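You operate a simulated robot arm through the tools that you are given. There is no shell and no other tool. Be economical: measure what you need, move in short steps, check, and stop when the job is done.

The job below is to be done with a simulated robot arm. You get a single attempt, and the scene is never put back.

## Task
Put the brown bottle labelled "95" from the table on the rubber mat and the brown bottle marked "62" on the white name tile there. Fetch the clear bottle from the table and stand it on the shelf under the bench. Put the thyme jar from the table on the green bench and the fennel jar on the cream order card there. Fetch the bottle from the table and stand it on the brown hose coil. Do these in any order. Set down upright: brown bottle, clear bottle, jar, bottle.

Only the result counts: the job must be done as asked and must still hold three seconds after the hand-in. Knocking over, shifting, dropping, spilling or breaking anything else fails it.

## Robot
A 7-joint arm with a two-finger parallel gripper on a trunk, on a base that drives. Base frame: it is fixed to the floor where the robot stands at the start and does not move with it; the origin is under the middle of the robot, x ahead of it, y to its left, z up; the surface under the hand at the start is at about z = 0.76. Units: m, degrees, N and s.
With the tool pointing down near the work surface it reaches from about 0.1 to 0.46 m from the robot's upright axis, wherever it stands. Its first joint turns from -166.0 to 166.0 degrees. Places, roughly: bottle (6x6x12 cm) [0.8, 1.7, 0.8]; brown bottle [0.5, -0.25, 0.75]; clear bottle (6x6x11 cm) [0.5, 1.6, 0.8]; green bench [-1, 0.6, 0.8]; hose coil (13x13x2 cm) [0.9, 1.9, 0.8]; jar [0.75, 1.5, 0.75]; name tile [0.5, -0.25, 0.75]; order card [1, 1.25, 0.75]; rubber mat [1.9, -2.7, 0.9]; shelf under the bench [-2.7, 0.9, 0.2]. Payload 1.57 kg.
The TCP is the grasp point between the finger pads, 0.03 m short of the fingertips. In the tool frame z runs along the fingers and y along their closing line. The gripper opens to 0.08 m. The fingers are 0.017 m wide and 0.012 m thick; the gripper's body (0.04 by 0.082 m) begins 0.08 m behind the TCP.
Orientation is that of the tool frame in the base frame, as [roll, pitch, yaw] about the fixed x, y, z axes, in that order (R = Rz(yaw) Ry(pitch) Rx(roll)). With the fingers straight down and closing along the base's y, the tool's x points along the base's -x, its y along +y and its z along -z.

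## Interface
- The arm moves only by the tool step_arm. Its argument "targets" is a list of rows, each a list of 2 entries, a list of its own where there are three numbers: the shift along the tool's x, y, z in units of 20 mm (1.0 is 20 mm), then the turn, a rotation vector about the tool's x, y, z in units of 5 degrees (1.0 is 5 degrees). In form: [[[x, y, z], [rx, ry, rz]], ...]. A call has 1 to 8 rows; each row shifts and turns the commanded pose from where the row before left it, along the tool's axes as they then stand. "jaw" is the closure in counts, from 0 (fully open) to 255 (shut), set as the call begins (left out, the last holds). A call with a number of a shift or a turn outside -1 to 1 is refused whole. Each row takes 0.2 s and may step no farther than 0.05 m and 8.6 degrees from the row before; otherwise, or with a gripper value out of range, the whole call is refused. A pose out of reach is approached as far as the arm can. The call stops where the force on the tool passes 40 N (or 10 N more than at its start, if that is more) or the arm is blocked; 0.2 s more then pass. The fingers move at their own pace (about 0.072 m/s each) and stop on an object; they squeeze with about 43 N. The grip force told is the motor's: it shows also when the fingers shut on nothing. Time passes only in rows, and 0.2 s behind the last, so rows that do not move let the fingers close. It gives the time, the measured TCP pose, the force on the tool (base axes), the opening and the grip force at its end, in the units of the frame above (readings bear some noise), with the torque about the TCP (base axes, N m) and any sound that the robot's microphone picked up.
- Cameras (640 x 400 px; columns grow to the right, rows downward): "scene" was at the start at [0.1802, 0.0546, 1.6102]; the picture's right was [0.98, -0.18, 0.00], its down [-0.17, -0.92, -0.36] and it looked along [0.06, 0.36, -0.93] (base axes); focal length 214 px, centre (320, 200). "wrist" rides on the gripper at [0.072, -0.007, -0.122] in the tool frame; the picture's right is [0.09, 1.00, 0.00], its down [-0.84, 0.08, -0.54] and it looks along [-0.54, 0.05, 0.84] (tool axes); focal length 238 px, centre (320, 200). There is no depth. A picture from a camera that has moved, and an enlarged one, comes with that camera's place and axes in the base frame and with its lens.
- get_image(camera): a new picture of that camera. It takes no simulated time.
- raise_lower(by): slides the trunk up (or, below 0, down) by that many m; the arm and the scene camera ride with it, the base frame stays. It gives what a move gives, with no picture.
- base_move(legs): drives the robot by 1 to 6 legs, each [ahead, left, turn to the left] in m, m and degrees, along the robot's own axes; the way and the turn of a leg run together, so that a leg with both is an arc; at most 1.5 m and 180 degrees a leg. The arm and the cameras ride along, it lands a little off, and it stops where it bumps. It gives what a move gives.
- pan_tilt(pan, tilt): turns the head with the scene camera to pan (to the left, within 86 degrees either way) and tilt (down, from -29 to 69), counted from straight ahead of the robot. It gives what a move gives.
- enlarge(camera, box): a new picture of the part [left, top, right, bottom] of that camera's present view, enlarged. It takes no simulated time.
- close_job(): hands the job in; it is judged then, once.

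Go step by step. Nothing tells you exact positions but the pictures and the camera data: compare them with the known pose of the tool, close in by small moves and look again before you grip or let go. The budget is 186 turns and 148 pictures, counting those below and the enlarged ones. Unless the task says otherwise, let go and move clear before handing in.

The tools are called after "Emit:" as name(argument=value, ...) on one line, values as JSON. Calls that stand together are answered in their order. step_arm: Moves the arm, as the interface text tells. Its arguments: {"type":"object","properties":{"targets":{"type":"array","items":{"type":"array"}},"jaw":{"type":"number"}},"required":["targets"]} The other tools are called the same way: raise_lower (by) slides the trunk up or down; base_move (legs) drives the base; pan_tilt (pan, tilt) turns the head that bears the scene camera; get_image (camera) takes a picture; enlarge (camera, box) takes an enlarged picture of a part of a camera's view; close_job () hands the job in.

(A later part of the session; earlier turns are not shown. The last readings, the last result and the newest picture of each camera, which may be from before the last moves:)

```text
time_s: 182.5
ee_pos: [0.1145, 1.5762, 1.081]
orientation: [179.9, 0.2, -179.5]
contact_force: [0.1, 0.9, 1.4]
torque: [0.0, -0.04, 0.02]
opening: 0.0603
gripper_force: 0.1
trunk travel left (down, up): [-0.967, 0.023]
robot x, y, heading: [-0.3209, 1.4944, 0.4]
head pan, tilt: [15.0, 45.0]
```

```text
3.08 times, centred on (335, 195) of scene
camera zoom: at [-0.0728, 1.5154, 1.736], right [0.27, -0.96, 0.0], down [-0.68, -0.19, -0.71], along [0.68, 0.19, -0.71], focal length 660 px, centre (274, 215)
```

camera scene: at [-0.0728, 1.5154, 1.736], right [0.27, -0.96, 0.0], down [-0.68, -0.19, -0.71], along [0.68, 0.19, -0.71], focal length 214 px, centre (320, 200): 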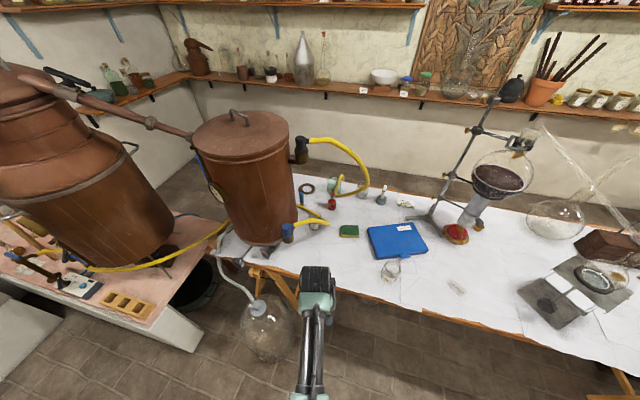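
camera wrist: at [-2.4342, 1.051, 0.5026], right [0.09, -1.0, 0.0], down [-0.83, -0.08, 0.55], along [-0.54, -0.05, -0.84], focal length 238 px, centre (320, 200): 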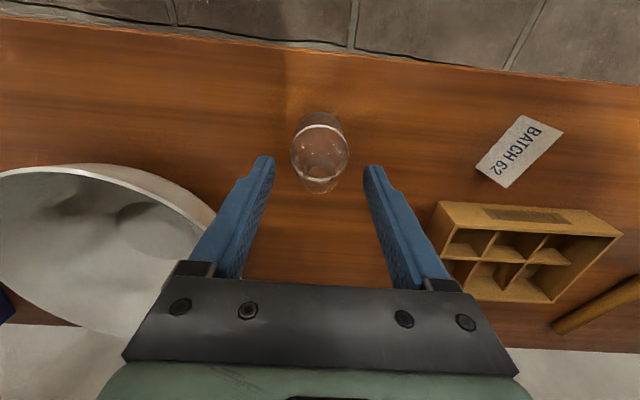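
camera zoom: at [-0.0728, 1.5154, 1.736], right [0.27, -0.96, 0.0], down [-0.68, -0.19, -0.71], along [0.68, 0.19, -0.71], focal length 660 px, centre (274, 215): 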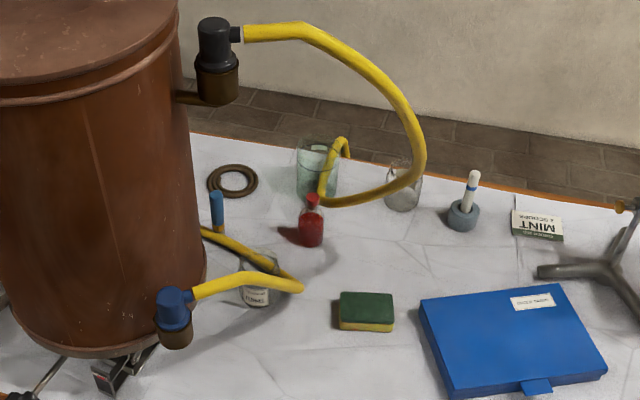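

Let me test how far the arm reaches at higher relative height (free space here).

Emit:
step_arm(targets=[[[-1, 0, 0], [0, 0, 0]], [[-1, 0, 0], [0, 0, 0]], [[-1, 0, 0], [0, 0, 0]], [[-1, 0, 0], [0, 0, 0]], [[-1, 0, 0], [0, 0, 0]], [[-1, 0, 0], [0, 0, 0]], [[-1, 0, 0], [0, 0, 0]], [[-1, 0, 0], [0, 0, 0]]])

Emit:
get_image(camera="scene")

```text
time_s: 184.3
ee_pos: [0.2671, 1.5768, 1.0862]
orientation: [180.0, 0.4, -179.5]
contact_force: [0.0, -0.3, -0.3]
torque: [-0.02, 0.01, -0.06]
opening: 0.0606
gripper_force: 0.1
out of reach, approached as far as the arm can: row 8
trunk travel left (down, up): [-0.967, 0.023]
robot x, y, heading: [-0.3192, 1.491, 0.3]
head pan, tilt: [15.0, 45.0]
```

```text
81 pictures are left
camera scene: at [-0.0726, 1.5155, 1.736], right [0.27, -0.96, 0.0], down [-0.68, -0.19, -0.71], along [0.68, 0.19, -0.71], focal length 214 px, centre (320, 200)
```

scene: 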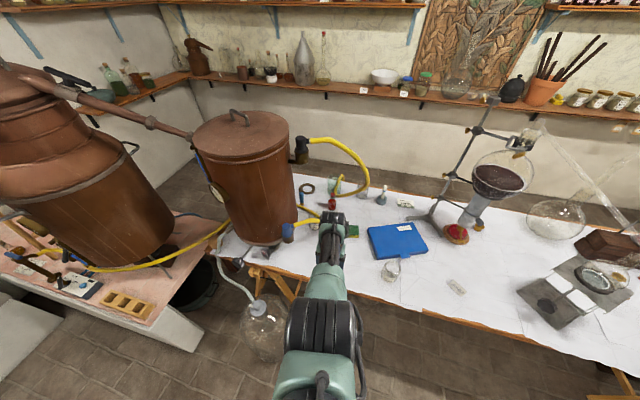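

Reach is 0.59 m at this height, so from behind the table I can do fennel, red bottle, thyme and card all together. I retract and drive around the -y end of the table.

Emit:
step_arm(targets=[[[1, 0, 0], [0, 0, 0]], [[1, 0, 0], [0, 0, 0]], [[1, 0, 0], [0, 0, 0]], [[1, 0, 0], [0, 0, 0]], [[1, 0, 0], [0, 0, 0]], [[1, 0, 0], [0, 0, 0]], [[1, 0, 0], [0, 0, 0]], [[1, 0, 0], [0, 0, 0]]])

Emit:
base_move(legs=[[0.12, -1.5, 0], [0, -1.5, 0], [0, -0.15, 0], [1.5, 0, 0]])

Emit:
pan_tilt(pan=45, tilt=35)

Emit:
get_image(camera="scene")

```text
time_s: 186.1
ee_pos: [0.1042, 1.5751, 1.0842]
orientation: [179.8, 0.3, -179.6]
contact_force: [0.1, 0.5, 0.3]
torque: [0.0, -0.01, 0.01]
opening: 0.0605
gripper_force: 0.0
trunk travel left (down, up): [-0.967, 0.023]
robot x, y, heading: [-0.3207, 1.4918, 0.6]
head pan, tilt: [15.0, 45.0]
```

```text
refused: leg 1 is longer than a leg can be; nothing moved
```

```text
time_s: 187.0
ee_pos: [0.1051, 1.5763, 1.0852]
orientation: [179.9, 0.2, -179.5]
contact_force: [0.1, -0.4, 0.3]
torque: [0.01, 0.01, -0.03]
opening: 0.0607
gripper_force: 0.1
trunk travel left (down, up): [-0.967, 0.023]
robot x, y, heading: [-0.3211, 1.4949, 0.2]
head pan, tilt: [45.0, 35.0]
```

```text
80 pictures are left
camera scene: at [-0.0894, 1.5565, 1.7508], right [0.71, -0.7, 0.0], down [-0.4, -0.41, -0.82], along [0.57, 0.58, -0.57], focal length 214 px, centre (320, 200)
```

scene: 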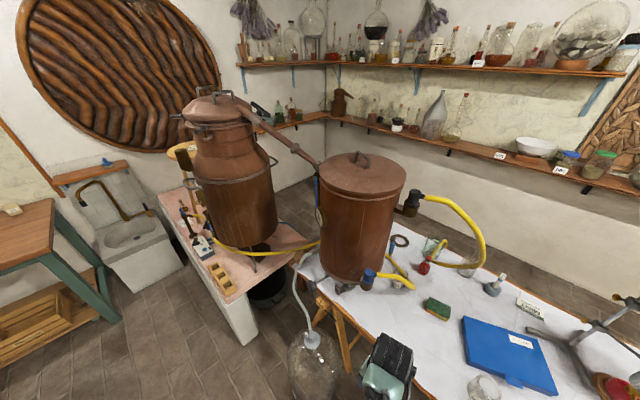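

Emit:
base_move(legs=[[0.15, 0, 0], [0, -1.5, 0], [0, -1.5, 0], [0, -0.15, 0], [1.45, 0, 0]])

Emit:
get_image(camera="scene")

```text
time_s: 210.3
ee_pos: [1.7237, -1.6068, 1.085]
orientation: [179.9, 0.3, 179.8]
contact_force: [-0.6, -0.4, -0.3]
torque: [0.02, -0.01, 0.01]
opening: 0.0607
gripper_force: 0.1
trunk travel left (down, up): [-0.967, 0.023]
robot x, y, heading: [1.2922, -1.6887, -0.1]
head pan, tilt: [45.0, 35.0]
```

```text
79 pictures are left
camera scene: at [1.5291, -1.6242, 1.7509], right [0.71, -0.71, 0.0], down [-0.41, -0.41, -0.82], along [0.58, 0.58, -0.57], focal length 214 px, centre (320, 200)
```

scene: 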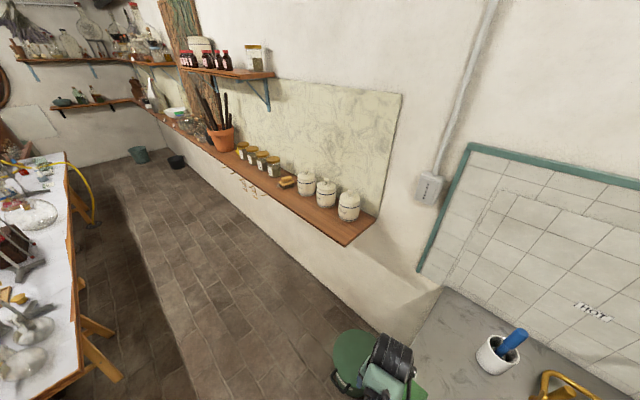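

Corridor behind the table is clear. Turn to face +y and drive along x≈1.57.

Emit:
base_move(legs=[[0, 0, 90], [0.5, -0.28, 0], [1.0, 0, 0]])

Emit:
pan_tilt(pan=25, tilt=30)

Emit:
get_image(camera="scene")

```text
time_s: 222.2
ee_pos: [1.466, 0.2393, 1.0842]
orientation: [179.9, 0.2, -89.2]
contact_force: [0.5, -0.2, 0.0]
torque: [-0.05, 0.0, 0.0]
opening: 0.0607
gripper_force: 0.1
trunk travel left (down, up): [-0.967, 0.023]
robot x, y, heading: [1.5518, -0.1875, 90.9]
head pan, tilt: [45.0, 35.0]
```

```text
time_s: 223.1
ee_pos: [1.4669, 0.2384, 1.0845]
orientation: [179.9, 0.2, -89.3]
contact_force: [0.4, 0.5, -0.2]
torque: [0.01, 0.01, -0.01]
opening: 0.0606
gripper_force: 0.2
trunk travel left (down, up): [-0.967, 0.023]
robot x, y, heading: [1.5529, -0.1849, 90.7]
head pan, tilt: [25.0, 30.0]
```

```text
78 pictures are left
camera scene: at [1.5098, 0.064, 1.7586], right [0.9, 0.44, 0.0], down [0.22, -0.45, -0.87], along [-0.38, 0.78, -0.5], focal length 214 px, centre (320, 200)
```

scene: 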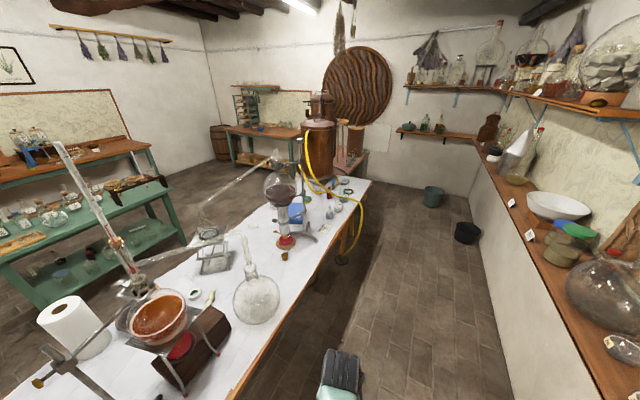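

Emit:
base_move(legs=[[0.75, 0, -0.8]])

Emit:
pan_tilt(pan=25, tilt=40)

Emit:
get_image(camera="scene")

Emit:
enlarge(camera="scene", box=[190, 60, 390, 260])

```text
time_s: 227.1
ee_pos: [1.4673, 0.9936, 1.0845]
orientation: [180.0, 0.2, -90.2]
contact_force: [0.2, -0.4, -0.8]
torque: [-0.02, -0.01, -0.01]
opening: 0.0602
gripper_force: 0.0
trunk travel left (down, up): [-0.967, 0.023]
robot x, y, heading: [1.549, 0.5687, 89.7]
head pan, tilt: [25.0, 30.0]
```

```text
time_s: 227.9
ee_pos: [1.4689, 0.9931, 1.0853]
orientation: [180.0, 0.2, -90.2]
contact_force: [-0.6, -0.4, 0.6]
torque: [-0.02, -0.02, 0.0]
opening: 0.0607
gripper_force: 0.1
trunk travel left (down, up): [-0.967, 0.023]
robot x, y, heading: [1.5457, 0.5711, 89.9]
head pan, tilt: [25.0, 40.0]
```

```text
77 pictures are left
camera scene: at [1.5119, 0.8132, 1.7433], right [0.91, 0.42, 0.0], down [0.27, -0.58, -0.77], along [-0.32, 0.7, -0.64], focal length 214 px, centre (320, 200)
```

scene: 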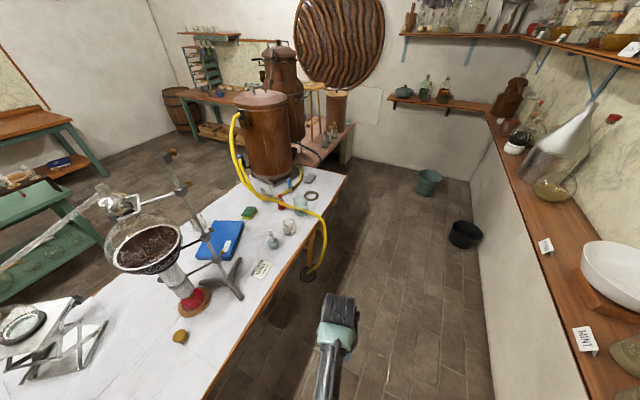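

```text
2.00 times, centred on (290, 160) of scene
camera zoom: at [1.5119, 0.8132, 1.7433], right [0.91, 0.42, 0.0], down [0.27, -0.58, -0.77], along [-0.32, 0.7, -0.64], focal length 429 px, centre (380, 280)
```

zoom: 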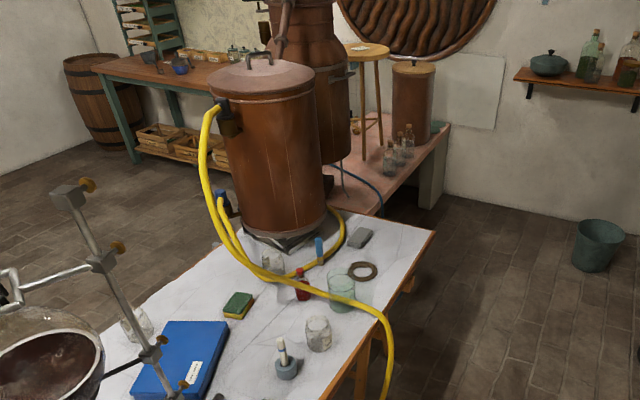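

Now the geometry is clear: the upper yellow hose comes down to ≈(0.85,1.66,0.84), right beside the red bottle, then over the back edge near y≈1.8 to the floor. I position the robot at y≈1.45 behind the table, facing it.

Emit:
base_move(legs=[[0.87, 0, 0], [0, 0, 90]])

Emit:
pan_tilt(pan=-15, tilt=50)

Emit:
get_image(camera="scene")

Emit:
enlarge(camera="scene", box=[240, 100, 440, 260])

```text
time_s: 236.3
ee_pos: [1.12, 1.3609, 1.0859]
orientation: [179.9, 0.3, -0.6]
contact_force: [-0.2, -0.4, -0.5]
torque: [0.02, -0.02, 0.0]
opening: 0.0607
gripper_force: 0.1
trunk travel left (down, up): [-0.967, 0.023]
robot x, y, heading: [1.5484, 1.4351, 179.4]
head pan, tilt: [25.0, 40.0]
```

```text
time_s: 237.3
ee_pos: [1.1202, 1.3618, 1.0847]
orientation: [179.9, 0.2, -0.6]
contact_force: [0.1, 0.2, -0.3]
torque: [0.0, -0.02, 0.0]
opening: 0.0607
gripper_force: 0.0
trunk travel left (down, up): [-0.967, 0.023]
robot x, y, heading: [1.5474, 1.4376, 179.7]
head pan, tilt: [-15.0, 50.0]
```

```text
75 pictures are left
camera scene: at [1.3034, 1.4585, 1.7291], right [0.27, 0.96, 0.0], down [0.74, -0.2, -0.64], along [-0.62, 0.17, -0.77], focal length 214 px, centre (320, 200)
```

scene: 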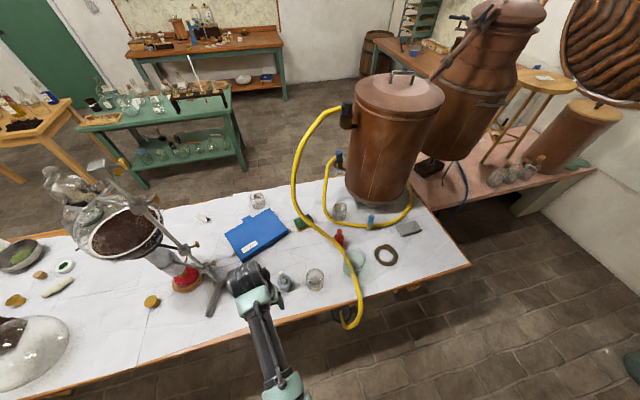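

```text
2.50 times, centred on (340, 180) of scene
camera zoom: at [1.3034, 1.4585, 1.7291], right [0.27, 0.96, 0.0], down [0.74, -0.2, -0.64], along [-0.62, 0.17, -0.77], focal length 536 px, centre (270, 250)
```

zoom: 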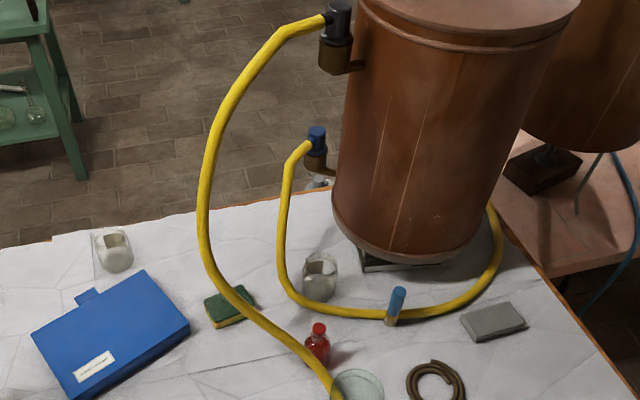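

Excellent view. Red cap ≈(0.817,1.686), fennel ≈(0.655,1.745), coil ≈(0.945,1.888). I shift the base slightly away from the hanging hose, drive in, and turn the wrist 40° so the fingers straddle clear of the hose.

Emit:
base_move(legs=[[0.29, 0.07, 0]])

Emit:
step_arm(targets=[[[0, 0, -1], [0, 0, 1]], [[0, 0, -1], [0, 0, 1]], [[0, 0, -1], [0, 0, 1]], [[0, 0, -1], [0, 0, 1]], [[0, 0, -1], [0, 0, 1]], [[0, 0, -1], [0, 0, 1]], [[0, 0, -1], [0, 0, 1]], [[0, 0, -1], [0, 0, 1]]])

Emit:
raise_lower(by=-0.18)

Emit:
get_image(camera="scene")

```text
time_s: 239.4
ee_pos: [0.8282, 1.2952, 1.0854]
orientation: [179.9, 0.3, -0.5]
contact_force: [0.6, -0.6, 0.1]
torque: [0.02, 0.04, 0.02]
opening: 0.0605
gripper_force: 0.0
trunk travel left (down, up): [-0.967, 0.023]
robot x, y, heading: [1.2556, 1.3656, 179.4]
head pan, tilt: [-15.0, 50.0]
```

```text
time_s: 241.2
ee_pos: [0.8231, 1.2916, 1.2436]
orientation: [179.9, 0.1, -40.8]
contact_force: [-0.5, 0.1, 0.1]
torque: [0.01, 0.0, 0.02]
opening: 0.0607
gripper_force: 0.0
out of reach, approached as far as the arm can: row 5, 6
trunk travel left (down, up): [-0.967, 0.023]
robot x, y, heading: [1.2554, 1.3715, 179.5]
head pan, tilt: [-15.0, 50.0]
```

```text
time_s: 243.2
ee_pos: [0.822, 1.291, 1.0643]
orientation: [179.8, 0.1, -40.6]
contact_force: [0.7, 0.1, -0.2]
torque: [0.01, 0.02, 0.0]
opening: 0.0606
gripper_force: 0.0
trunk travel left (down, up): [-0.787, 0.203]
robot x, y, heading: [1.2533, 1.3677, 179.5]
head pan, tilt: [-15.0, 50.0]
```

```text
73 pictures are left
camera scene: at [1.0113, 1.3919, 1.5492], right [0.27, 0.96, 0.0], down [0.74, -0.2, -0.64], along [-0.62, 0.17, -0.77], focal length 214 px, centre (320, 200)
```

scene: 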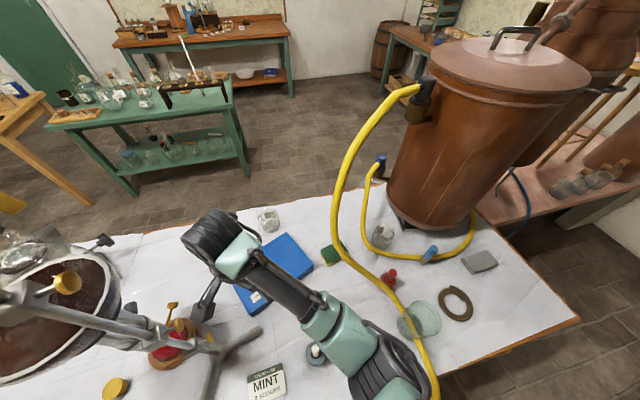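

I move the hand over along x≈0.95 (away from the upper hose) and then in toward the bottle.

Emit:
step_arm(targets=[[[0.21, -1, 0], [0, 0, 0]], [[0.21, -1, 0], [0, 0, 0]], [[0.21, -1, 0], [0, 0, 0]], [[0.21, -1, 0], [0, 0, 0]], [[0.21, -1, 0], [0, 0, 0]], [[0.21, -1, 0], [0, 0, 0]], [[0.21, -1, 0], [0, 0, 0]], [[0.21, -1, 0], [0, 0, 0]]])

Emit:
step_arm(targets=[[[-0.82, -0.95, 0], [0, 0, 0]], [[-0.82, -0.95, 0], [0, 0, 0]], [[-0.82, -0.95, 0], [0, 0, 0]], [[-0.82, -0.95, 0], [0, 0, 0]], [[-0.82, -0.95, 0], [0, 0, 0]], [[-0.82, -0.95, 0], [0, 0, 0]], [[-0.82, -0.95, 0], [0, 0, 0]], [[-0.82, -0.95, 0], [0, 0, 0]]])

Emit:
get_image(camera="wrist")

Emit:
get_image(camera="scene")

```text
time_s: 245.0
ee_pos: [0.952, 1.3922, 1.0621]
orientation: [179.8, 0.1, -40.6]
contact_force: [-1.0, 0.4, 0.1]
torque: [0.0, 0.01, -0.03]
opening: 0.0606
gripper_force: 0.1
trunk travel left (down, up): [-0.787, 0.203]
robot x, y, heading: [1.2558, 1.3721, 179.5]
head pan, tilt: [-15.0, 50.0]
```

```text
time_s: 246.8
ee_pos: [0.9507, 1.5916, 1.0603]
orientation: [179.9, 0.1, -40.6]
contact_force: [-0.2, 0.5, 0.1]
torque: [0.04, 0.01, 0.01]
opening: 0.0604
gripper_force: 0.1
trunk travel left (down, up): [-0.787, 0.203]
robot x, y, heading: [1.2526, 1.3724, 179.6]
head pan, tilt: [-15.0, 50.0]
```

```text
72 pictures are left
camera wrist: at [1.012, 1.5485, 1.184], right [-0.58, -0.82, 0.0], down [-0.68, 0.49, 0.54], along [-0.45, 0.31, -0.84], focal length 238 px, centre (320, 200)
```

wrist: 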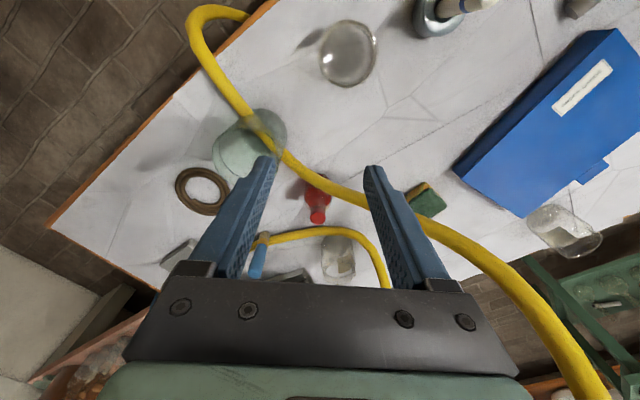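

```text
71 pictures are left
camera scene: at [1.0112, 1.3922, 1.5491], right [0.27, 0.96, 0.0], down [0.74, -0.21, -0.64], along [-0.62, 0.17, -0.77], focal length 214 px, centre (320, 200)
```

scene: 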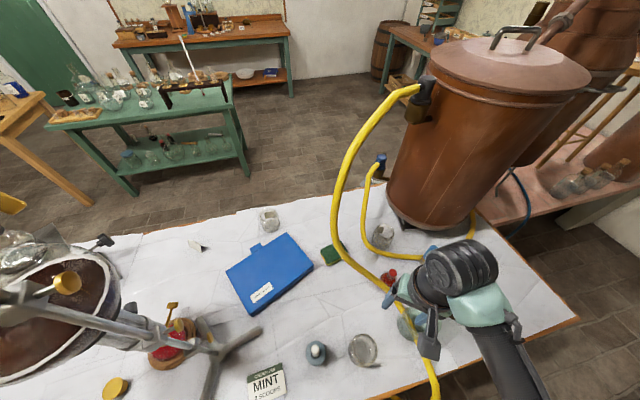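

Cap confirmed at (0.821,1.684); the hose runs parallel to my closing line about 4 cm to the camera side, so a straight descent clears it. Move above the bottle.

Emit:
step_arm(targets=[[[-1, 0.09, 0], [0, 0, 0]], [[-1, 0.09, 0], [0, 0, 0]], [[-1, 0.09, 0], [0, 0, 0]], [[-1, 0.09, 0], [0, 0, 0]], [[-1, 0.09, 0], [0, 0, 0]], [[-1, 0.09, 0], [0, 0, 0]], [[-1, 0.09, 0], [0, 0, 0]], [[-1, 0.09, 0], [0, 0, 0]]], jaw=0)

Emit:
get_image(camera="wrist")

```text
time_s: 248.6
ee_pos: [0.8195, 1.6855, 1.0624]
orientation: [179.8, 0.2, -40.5]
contact_force: [0.0, 0.0, 0.2]
torque: [0.01, 0.0, 0.02]
opening: 0.0801
gripper_force: 0.1
trunk travel left (down, up): [-0.787, 0.203]
robot x, y, heading: [1.2585, 1.3679, 179.4]
head pan, tilt: [-15.0, 50.0]
```

```text
70 pictures are left
camera wrist: at [0.8805, 1.6417, 1.1848], right [-0.58, -0.82, 0.0], down [-0.68, 0.49, 0.54], along [-0.45, 0.31, -0.84], focal length 238 px, centre (320, 200)
```

wrist: 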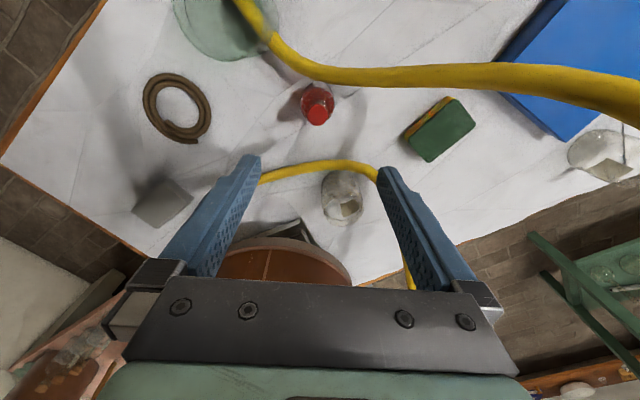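

Aligned with small correction; hose is 5 cm to the side. Lower: trunk 0.1 then arm.

Emit:
step_arm(targets=[[[0.28, 0, 0], [0, 0, 0]]])

Emit:
raise_lower(by=-0.13)

Emit:
get_image(camera="wrist")

Emit:
get_image(camera="scene")

```text
time_s: 249.0
ee_pos: [0.8247, 1.6806, 1.0626]
orientation: [179.8, 0.2, -40.6]
contact_force: [0.5, -0.3, 0.4]
torque: [0.01, -0.03, 0.02]
opening: 0.0799
gripper_force: 0.1
trunk travel left (down, up): [-0.787, 0.203]
robot x, y, heading: [1.2546, 1.3713, 179.5]
head pan, tilt: [-15.0, 50.0]
```

```text
time_s: 250.6
ee_pos: [0.8246, 1.6805, 0.9331]
orientation: [179.7, 0.0, -40.6]
contact_force: [0.1, -0.6, -0.3]
torque: [0.0, -0.02, 0.01]
opening: 0.0801
gripper_force: 0.1
trunk travel left (down, up): [-0.657, 0.333]
robot x, y, heading: [1.2526, 1.3705, 179.5]
head pan, tilt: [-15.0, 50.0]
```

```text
69 pictures are left
camera wrist: at [0.8854, 1.638, 1.055], right [-0.58, -0.82, 0.0], down [-0.68, 0.49, 0.54], along [-0.45, 0.31, -0.84], focal length 238 px, centre (320, 200)
```

wrist: 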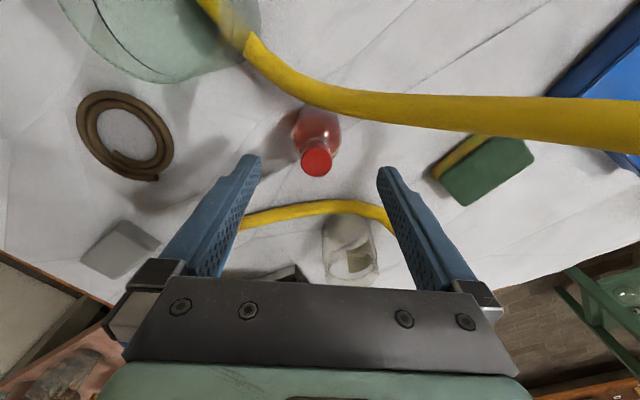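

```text
68 pictures are left
camera scene: at [1.0113, 1.3919, 1.4192], right [0.27, 0.96, 0.0], down [0.74, -0.2, -0.64], along [-0.62, 0.17, -0.77], focal length 214 px, centre (320, 200)
```

scene: 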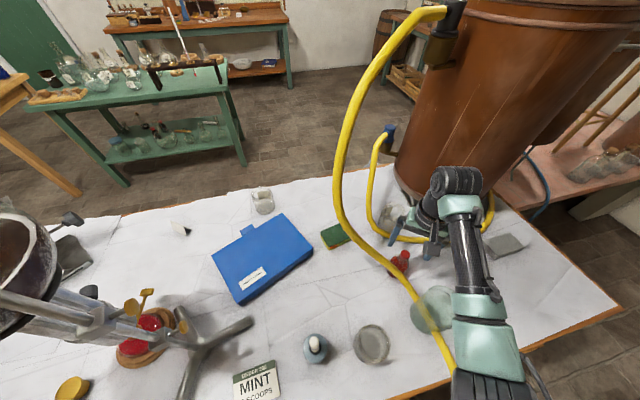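

The hose is at similar height to where my camera bracket would go, so I'll grip high by the cap/neck (TCP ≈0.870) instead.

Emit:
step_arm(targets=[[[-0.25, -0.05, 1], [0, 0, 0]], [[0, 0, 1], [0, 0, 0]], [[0, 0, 1], [0, 0, 0]], [[0, 0, 0.2], [0, 0, 0]]], jaw=80)

Emit:
get_image(camera="wrist")

```text
time_s: 251.6
ee_pos: [0.822, 1.6861, 0.8681]
orientation: [179.7, 0.1, -40.4]
contact_force: [0.5, -0.9, -0.8]
torque: [0.01, 0.01, 0.01]
opening: 0.0549
gripper_force: 0.0
trunk travel left (down, up): [-0.657, 0.333]
robot x, y, heading: [1.2579, 1.3716, 179.3]
head pan, tilt: [-15.0, 50.0]
```

```text
67 pictures are left
camera wrist: at [0.8821, 1.6425, 0.9904], right [-0.58, -0.82, 0.0], down [-0.68, 0.49, 0.54], along [-0.45, 0.31, -0.84], focal length 238 px, centre (320, 200)
```

wrist: 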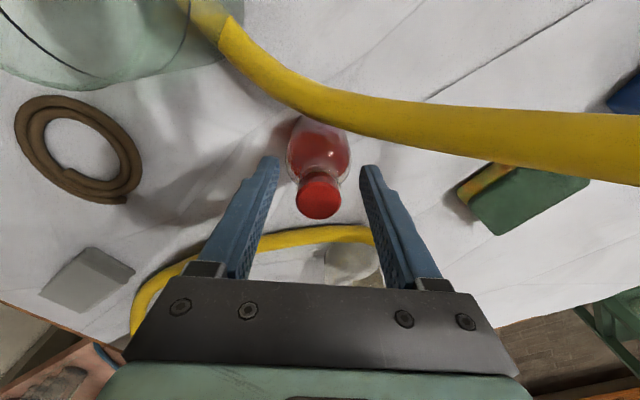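

Cap centred between pads. Close.

Emit:
step_arm(targets=[[[0, 0, 0.2], [0, 0, 0]], [[0, 0, 0], [0, 0, 0]], [[0, 0, 0], [0, 0, 0]], [[0, 0, 0], [0, 0, 0]]], jaw=255)

Emit:
step_arm(targets=[[[0, 0, -0.5], [0, 0, 0]], [[0, 0, -0.5], [0, 0, 0]]])

Emit:
get_image(camera="wrist")

```text
time_s: 252.6
ee_pos: [0.823, 1.6869, 0.8676]
orientation: [179.9, 0.5, -40.7]
contact_force: [1.9, 4.4, 26.4]
torque: [0.54, -0.11, 0.03]
opening: 0.0238
gripper_force: 35.7
trunk travel left (down, up): [-0.657, 0.333]
robot x, y, heading: [1.2548, 1.3707, 179.7]
head pan, tilt: [-15.0, 50.0]
```

```text
time_s: 253.2
ee_pos: [0.8225, 1.6839, 0.8843]
orientation: [179.8, -0.1, -40.6]
contact_force: [0.6, -1.0, -2.6]
torque: [-0.02, 0.04, 0.0]
opening: 0.0239
gripper_force: 35.7
trunk travel left (down, up): [-0.657, 0.333]
robot x, y, heading: [1.2595, 1.3678, 179.6]
head pan, tilt: [-15.0, 50.0]
```

```text
66 pictures are left
camera wrist: at [0.883, 1.6413, 1.0055], right [-0.58, -0.82, 0.0], down [-0.69, 0.49, 0.54], along [-0.44, 0.31, -0.84], focal length 238 px, centre (320, 200)
```

wrist: 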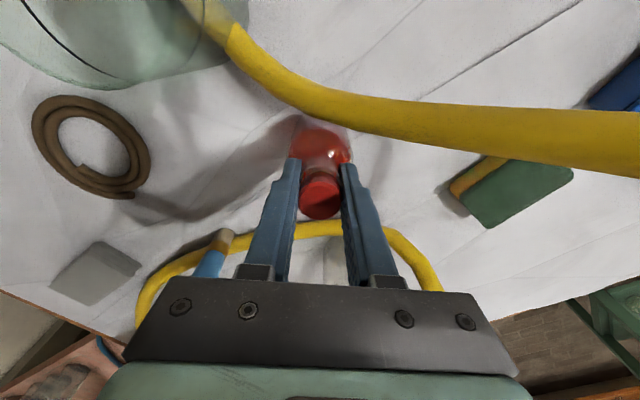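

Held. Lift clear, then move toward the coil.

Emit:
step_arm(targets=[[[0, 0, -1], [0, 0, 0]], [[0, 0, -1], [0, 0, 0]], [[0, 0, -1], [0, 0, 0]], [[0, 0, -1], [0, 0, 0]]])

Emit:
step_arm(targets=[[[-0.166, -0.977, 0], [0, 0, 0]], [[-0.166, -0.977, 0], [0, 0, 0]], [[-0.166, -0.977, 0], [0, 0, 0]], [[-0.166, -0.977, 0], [0, 0, 0]], [[-0.166, -0.977, 0], [0, 0, 0]], [[-0.166, -0.977, 0], [0, 0, 0]], [[-0.166, -0.977, 0], [0, 0, 0]], [[-0.166, -0.977, 0], [0, 0, 0]]])

Emit:
get_image(camera="wrist")

Emit:
get_image(camera="scene")

```text
time_s: 254.2
ee_pos: [0.8221, 1.6847, 0.9653]
orientation: [179.8, 0.0, -40.5]
contact_force: [-0.1, 0.4, -2.3]
torque: [0.01, -0.03, 0.02]
opening: 0.0238
gripper_force: 35.7
trunk travel left (down, up): [-0.657, 0.333]
robot x, y, heading: [1.253, 1.3709, 179.5]
head pan, tilt: [-15.0, 50.0]
```

```text
time_s: 256.0
ee_pos: [0.9028, 1.8206, 0.9646]
orientation: [179.8, 0.0, -40.7]
contact_force: [0.4, -0.9, -1.5]
torque: [0.0, -0.01, 0.01]
opening: 0.0237
gripper_force: 36.2
trunk travel left (down, up): [-0.657, 0.333]
robot x, y, heading: [1.2519, 1.3707, 179.6]
head pan, tilt: [-15.0, 50.0]
```

```text
65 pictures are left
camera wrist: at [0.9639, 1.779, 1.087], right [-0.58, -0.82, 0.0], down [-0.68, 0.49, 0.54], along [-0.45, 0.31, -0.84], focal length 238 px, centre (320, 200)
```

wrist: 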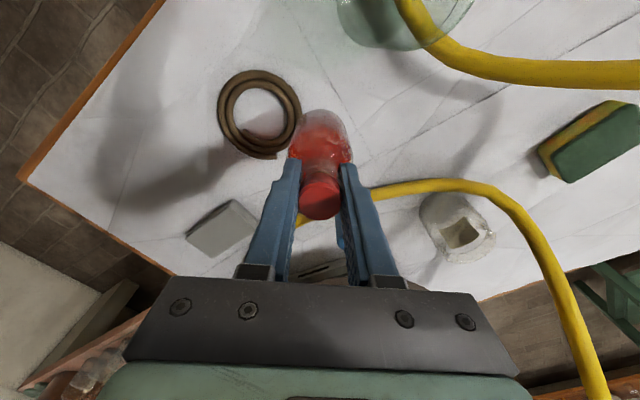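

```text
64 pictures are left
camera scene: at [1.0112, 1.3923, 1.4191], right [0.27, 0.96, 0.0], down [0.74, -0.21, -0.64], along [-0.62, 0.17, -0.77], focal length 214 px, centre (320, 200)
```

scene: 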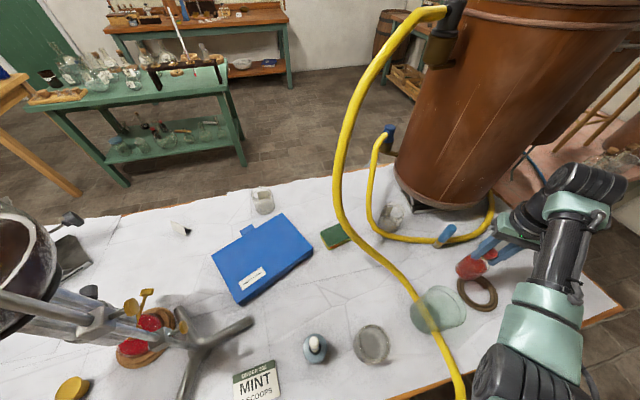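

Coil centre ≈(0.944,1.882). I check its ring dimensions versus the bottle's 6 cm base.

Emit:
enlarge(camera="wrist", box=[200, 50, 360, 180])

```text
3.08 times, centred on (280, 115) of wrist
camera zoom: at [0.9639, 1.779, 1.087], right [-0.58, -0.82, 0.0], down [-0.68, 0.49, 0.54], along [-0.45, 0.31, -0.84], focal length 733 px, centre (443, 462)
```

zoom: 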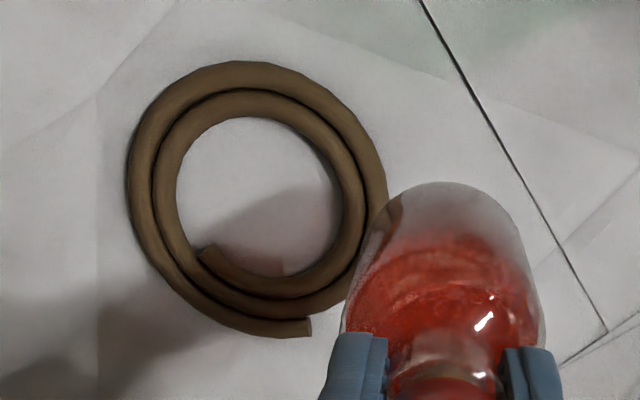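

Ring: outer ≈10.7 cm, hole ≈6.9 cm, wider than the bottle, so I must set it over the double band, at about 4 cm from the coil centre: target (0.952, 1.8435).

Emit:
step_arm(targets=[[[0.37, -0.82, 0], [0, 0, 0]], [[0.37, -0.82, 0], [0, 0, 0]], [[0.37, -0.82, 0], [0, 0, 0]], [[0, 0, 1], [0, 0, 0]], [[0, 0, 1], [0, 0, 0]], [[0, 0, 0.5], [0, 0, 0]]])

Emit:
enlarge(camera="wrist", box=[200, 50, 400, 220])

Emit:
enlarge(camera="scene", box=[420, 200, 580, 330])

```text
time_s: 257.4
ee_pos: [0.9525, 1.8431, 0.9143]
orientation: [179.8, 0.0, -40.6]
contact_force: [-0.4, 0.2, -1.4]
torque: [-0.01, 0.01, -0.06]
opening: 0.0238
gripper_force: 35.9
trunk travel left (down, up): [-0.657, 0.333]
robot x, y, heading: [1.2541, 1.3723, 179.4]
head pan, tilt: [-15.0, 50.0]
```

```text
2.35 times, centred on (300, 135) of wrist
camera zoom: at [1.0123, 1.8006, 1.0361], right [-0.58, -0.82, 0.0], down [-0.68, 0.49, 0.54], along [-0.45, 0.31, -0.84], focal length 561 px, centre (367, 353)
```

zoom: 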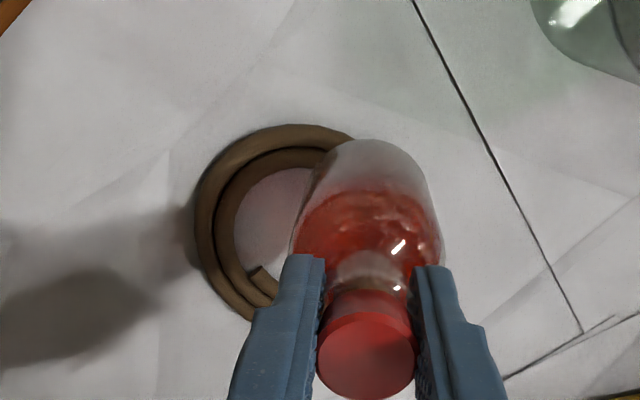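

```text
3.08 times, centred on (500, 265) of scene
camera zoom: at [1.011, 1.3921, 1.4191], right [0.27, 0.96, 0.0], down [0.74, -0.21, -0.64], along [-0.62, 0.17, -0.77], focal length 660 px, centre (-234, 0)
```

zoom: 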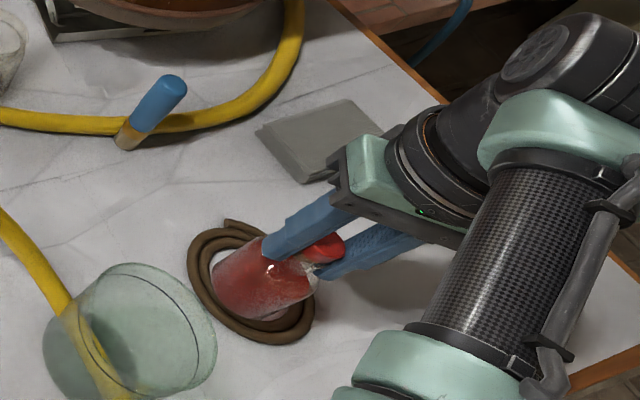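

Alignment verified (coil centre projects where expected, bottle vertical). Lower gently.

Emit:
step_arm(targets=[[[0, 0, 0.7], [0, 0, 0]], [[0, 0, 0.5], [0, 0, 0]], [[0, 0, 0.15], [0, 0, 0]], [[0, 0, 0.15], [0, 0, 0]]])

```text
time_s: 258.4
ee_pos: [0.9519, 1.8429, 0.8843]
orientation: [179.8, 0.1, -40.6]
contact_force: [-0.6, 0.5, -1.6]
torque: [0.01, 0.01, 0.0]
opening: 0.0237
gripper_force: 36.1
trunk travel left (down, up): [-0.657, 0.333]
robot x, y, heading: [1.2541, 1.3682, 179.3]
head pan, tilt: [-15.0, 50.0]
```

Emit:
step_arm(targets=[[[0, 0, 0.1], [0, 0, 0]], [[0, 0, 0.1], [0, 0, 0]]])

```text
time_s: 259.0
ee_pos: [0.9518, 1.8429, 0.8799]
orientation: [179.8, 0.1, -40.6]
contact_force: [1.0, 0.0, -2.1]
torque: [0.01, 0.0, 0.03]
opening: 0.024
gripper_force: 35.9
trunk travel left (down, up): [-0.657, 0.333]
robot x, y, heading: [1.2514, 1.3701, 179.6]
head pan, tilt: [-15.0, 50.0]
```

Emit:
step_arm(targets=[[[0, 0, 0.1], [0, 0, 0]], [[0, 0, 0.1], [0, 0, 0]]])

Emit:
enlarge(camera="wrist", box=[200, 50, 400, 220])

```text
time_s: 259.6
ee_pos: [0.9505, 1.8437, 0.8767]
orientation: [179.9, 0.3, -40.7]
contact_force: [1.7, -2.8, 10.6]
torque: [-0.16, -0.1, -0.04]
opening: 0.0238
gripper_force: 35.5
trunk travel left (down, up): [-0.657, 0.333]
robot x, y, heading: [1.255, 1.3713, 179.4]
head pan, tilt: [-15.0, 50.0]
```

```text
2.35 times, centred on (300, 135) of wrist
camera zoom: at [1.0127, 1.8004, 1.0], right [-0.58, -0.82, 0.0], down [-0.68, 0.48, 0.55], along [-0.45, 0.31, -0.84], focal length 561 px, centre (367, 353)
```

zoom: 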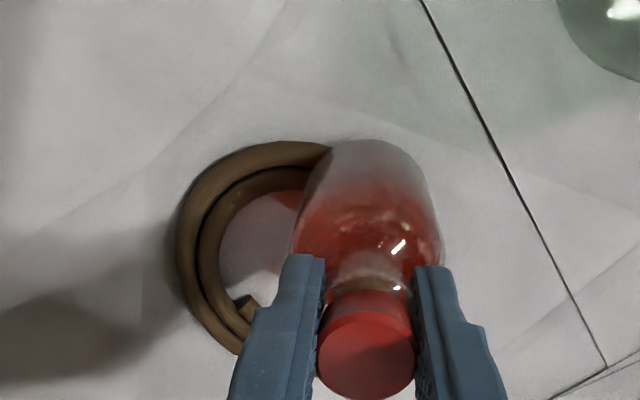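

Contact on the coil band. I nudge 4 mm toward the coil centre for better balance, then set down again.

Emit:
step_arm(targets=[[[0, 0, -0.3], [0, 0, 0]], [[-0.16, -0.14, 0], [0, 0, 0]], [[0, 0, 0.15], [0, 0, 0]], [[0, 0, 0.12], [0, 0, 0]]])

```text
time_s: 260.6
ee_pos: [0.952, 1.8466, 0.8783]
orientation: [179.8, 0.2, -40.7]
contact_force: [-0.2, -2.6, 6.1]
torque: [-0.11, -0.06, -0.01]
opening: 0.0238
gripper_force: 35.5
trunk travel left (down, up): [-0.657, 0.333]
robot x, y, heading: [1.2565, 1.3694, 179.4]
head pan, tilt: [-15.0, 50.0]
```

Emit:
step_arm(targets=[[[0, 0, 0], [0, 0, 0]], [[0, 0, 0], [0, 0, 0]], [[0, 0, 0], [0, 0, 0]]], jaw=110)

Emit:
enlarge(camera="wrist", box=[200, 50, 400, 220])

```text
time_s: 261.4
ee_pos: [0.9508, 1.8484, 0.8773]
orientation: [179.8, 0.1, -40.6]
contact_force: [0.1, 0.0, 1.1]
torque: [0.01, 0.01, -0.01]
opening: 0.0455
gripper_force: 0.0
trunk travel left (down, up): [-0.657, 0.333]
robot x, y, heading: [1.2543, 1.3683, 179.7]
head pan, tilt: [-15.0, 50.0]
```

```text
2.35 times, centred on (300, 135) of wrist
camera zoom: at [1.0116, 1.8047, 0.999], right [-0.58, -0.82, 0.0], down [-0.68, 0.49, 0.54], along [-0.45, 0.31, -0.84], focal length 561 px, centre (367, 353)
```

zoom: 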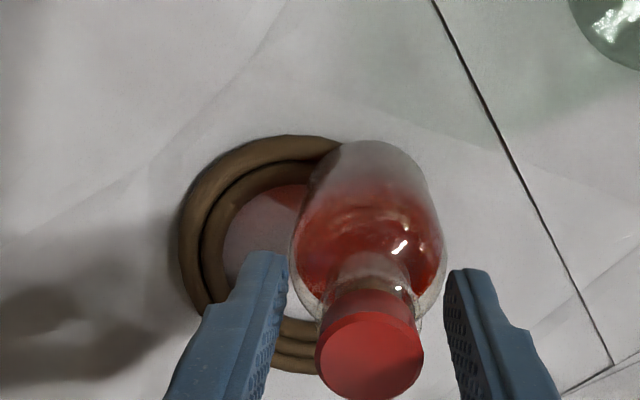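

It stands by itself. Raise straight up and verify.

Emit:
step_arm(targets=[[[0, 0, -0.5], [0, 0, 0]], [[0, 0, -1], [0, 0, 0]], [[0, 0, -1], [0, 0, 0]], [[0, 0, -1], [0, 0, 0]], [[0, 0, -1], [0, 0, 0]], [[0, 0, -1], [0, 0, 0]], [[0, 0, -1], [0, 0, 0]], [[0, 0, -1], [0, 0, 0]]])

Emit:
get_image(camera="wrist")

Emit:
enlarge(camera="scene", box=[420, 200, 580, 330])

```text
time_s: 263.2
ee_pos: [0.9523, 1.8476, 1.0263]
orientation: [179.8, 0.1, -40.5]
contact_force: [0.1, 0.0, 0.0]
torque: [0.02, 0.0, -0.03]
opening: 0.0457
gripper_force: 0.1
trunk travel left (down, up): [-0.657, 0.333]
robot x, y, heading: [1.2545, 1.3729, 179.8]
head pan, tilt: [-15.0, 50.0]
```

```text
58 pictures are left
camera wrist: at [1.0129, 1.8054, 1.149], right [-0.58, -0.82, 0.0], down [-0.68, 0.49, 0.54], along [-0.45, 0.31, -0.84], focal length 238 px, centre (320, 200)
```

wrist: 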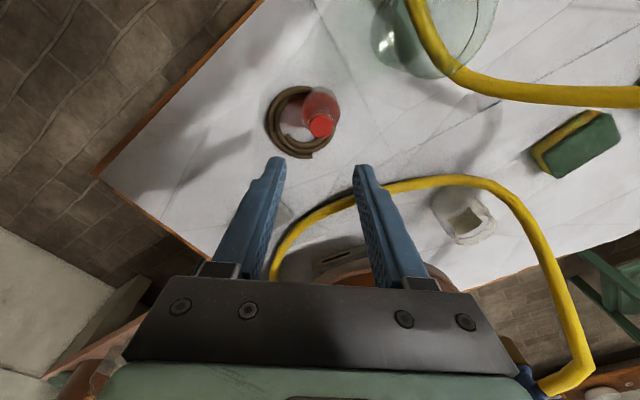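

```text
3.08 times, centred on (500, 265) of scene
camera zoom: at [1.0114, 1.3918, 1.4191], right [0.27, 0.96, 0.0], down [0.74, -0.2, -0.64], along [-0.62, 0.17, -0.77], focal length 660 px, centre (-234, 0)
```

zoom: 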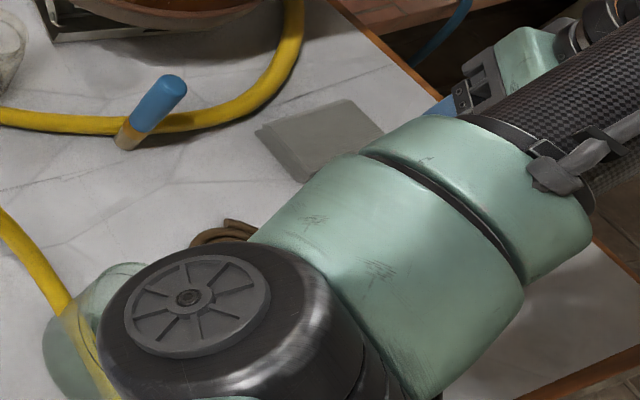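

Red bottle stands on the coil. With a lower trunk I can reach the fennel jar from here too. I nudge the base, and move the hand toward the jar at height.

Emit:
base_move(legs=[[0.03, -0.03, 0]])

Emit:
step_arm(targets=[[[-0.42, 0.97, 0], [0, 0, 0]], [[-0.42, 0.97, 0], [0, 0, 0]], [[-0.42, 0.97, 0], [0, 0, 0]], [[-0.42, 0.97, 0], [0, 0, 0]], [[-0.42, 0.97, 0], [0, 0, 0]], [[-0.42, 0.97, 0], [0, 0, 0]], [[-0.42, 0.97, 0], [0, 0, 0]], [[-0.42, 0.97, 0], [0, 0, 0]]], jaw=0)

Emit:
get_image(camera="wrist")

Emit:
get_image(camera="scene")

```text
time_s: 264.1
ee_pos: [0.9215, 1.8786, 1.0271]
orientation: [179.8, 0.1, -40.6]
contact_force: [-0.1, 0.4, -0.8]
torque: [-0.03, -0.04, 0.03]
opening: 0.0458
gripper_force: 0.0
trunk travel left (down, up): [-0.657, 0.333]
robot x, y, heading: [1.2255, 1.3972, 179.6]
head pan, tilt: [-15.0, 50.0]
```

```text
time_s: 265.9
ee_pos: [0.7681, 1.8047, 1.0276]
orientation: [179.8, 0.2, -40.6]
contact_force: [0.8, -0.1, 0.6]
torque: [0.01, 0.0, 0.02]
opening: 0.08
gripper_force: 0.2
trunk travel left (down, up): [-0.657, 0.333]
robot x, y, heading: [1.2257, 1.4016, 179.4]
head pan, tilt: [-15.0, 50.0]
```

```text
56 pictures are left
camera wrist: at [0.83, 1.762, 1.1498], right [-0.58, -0.82, 0.0], down [-0.68, 0.49, 0.54], along [-0.45, 0.31, -0.84], focal length 238 px, centre (320, 200)
```

wrist: 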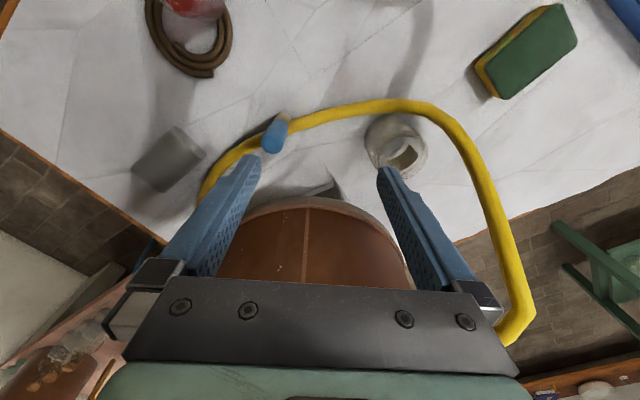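

```text
55 pictures are left
camera scene: at [0.9814, 1.4215, 1.4191], right [0.27, 0.96, 0.0], down [0.74, -0.2, -0.64], along [-0.62, 0.17, -0.77], focal length 214 px, centre (320, 200)
```

scene: 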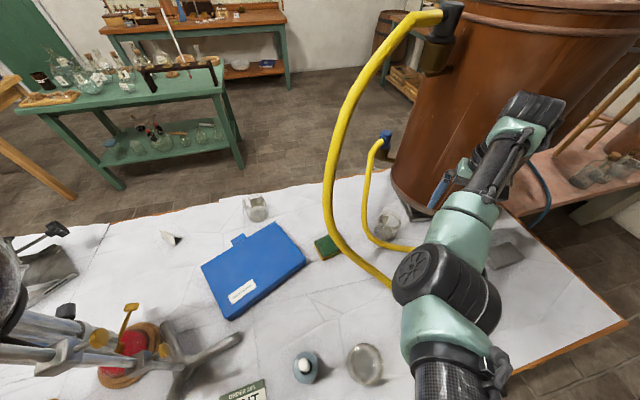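

Emit:
enlarge(camera="wrist", box=[340, 90, 460, 200])

```text
3.64 times, centred on (400, 145) of wrist
camera zoom: at [0.83, 1.762, 1.1498], right [-0.58, -0.82, 0.0], down [-0.68, 0.49, 0.54], along [-0.45, 0.31, -0.84], focal length 867 px, centre (29, 400)
```

zoom: 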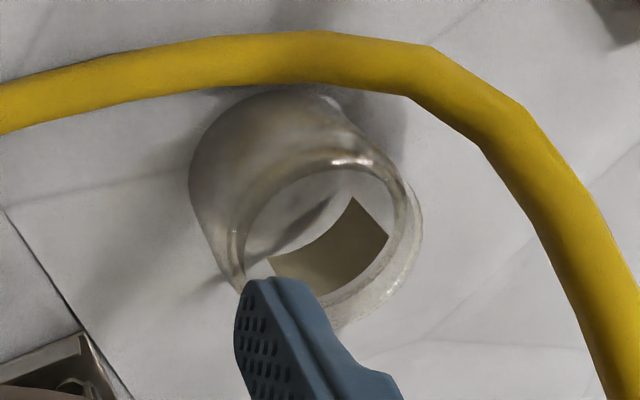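

Rim centre ≈(0.660,1.741). Move above it.

Emit:
step_arm(targets=[[[-0.34, 0.99, 0], [0, 0, 0]], [[-0.34, 0.99, 0], [0, 0, 0]], [[-0.34, 0.99, 0], [0, 0, 0]], [[-0.34, 0.99, 0], [0, 0, 0]], [[-0.34, 0.99, 0], [0, 0, 0]], [[-0.34, 0.99, 0], [0, 0, 0]]])

Emit:
get_image(camera="wrist")

Emit:
get_image(camera="scene")

```text
time_s: 267.3
ee_pos: [0.6665, 1.7372, 1.0292]
orientation: [179.8, 0.2, -40.7]
contact_force: [-0.6, -0.4, -0.7]
torque: [-0.03, 0.01, 0.02]
opening: 0.08
gripper_force: 0.1
out of reach, approached as far as the arm can: row 6
trunk travel left (down, up): [-0.657, 0.333]
robot x, y, heading: [1.2269, 1.3998, 179.5]
head pan, tilt: [-15.0, 50.0]
```

```text
53 pictures are left
camera wrist: at [0.727, 1.6941, 1.1507], right [-0.58, -0.82, 0.0], down [-0.68, 0.49, 0.55], along [-0.45, 0.31, -0.84], focal length 238 px, centre (320, 200)
```

wrist: 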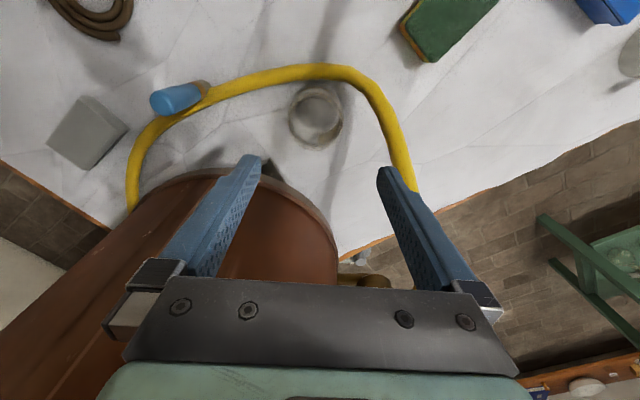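

```text
52 pictures are left
camera scene: at [0.9819, 1.4214, 1.4191], right [0.27, 0.96, 0.0], down [0.74, -0.2, -0.64], along [-0.62, 0.17, -0.77], focal length 214 px, centre (320, 200)
```

scene: 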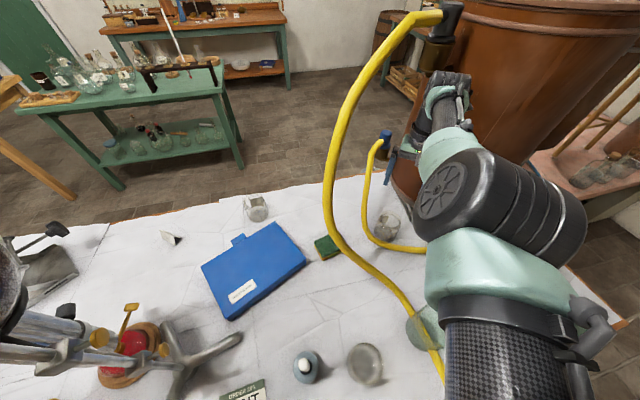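

Slightly short of reach; I nudge the base 1 cm ahead and lower the trunk.

Emit:
base_move(legs=[[0.012, -0.012, 0]])

Emit:
raise_lower(by=-0.11)

Emit:
get_image(camera="wrist")

```text
time_s: 268.0
ee_pos: [0.6541, 1.7504, 1.0278]
orientation: [179.8, 0.1, -40.6]
contact_force: [-0.2, 0.2, 0.2]
torque: [-0.01, 0.03, -0.01]
opening: 0.08
gripper_force: 0.1
trunk travel left (down, up): [-0.657, 0.333]
robot x, y, heading: [1.2144, 1.4121, 179.2]
head pan, tilt: [-15.0, 50.0]
```

```text
time_s: 269.5
ee_pos: [0.6541, 1.749, 0.9182]
orientation: [179.8, 0.1, -40.5]
contact_force: [-1.4, 0.1, -0.2]
torque: [-0.02, 0.02, 0.0]
opening: 0.0801
gripper_force: 0.0
trunk travel left (down, up): [-0.547, 0.443]
robot x, y, heading: [1.2127, 1.4128, 179.7]
head pan, tilt: [-15.0, 50.0]
```

```text
51 pictures are left
camera wrist: at [0.7152, 1.7063, 1.0405], right [-0.58, -0.82, 0.0], down [-0.68, 0.49, 0.54], along [-0.45, 0.31, -0.84], focal length 238 px, centre (320, 200)
```

wrist: 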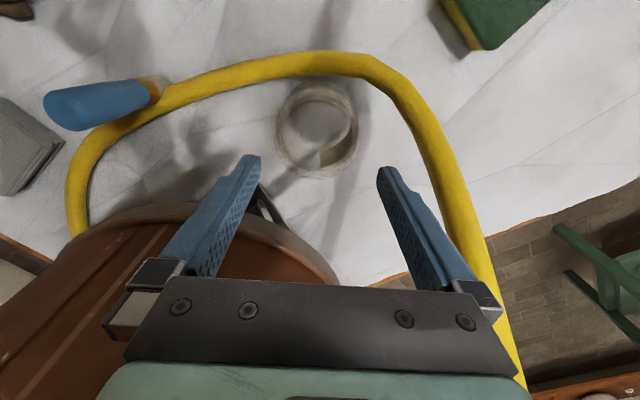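

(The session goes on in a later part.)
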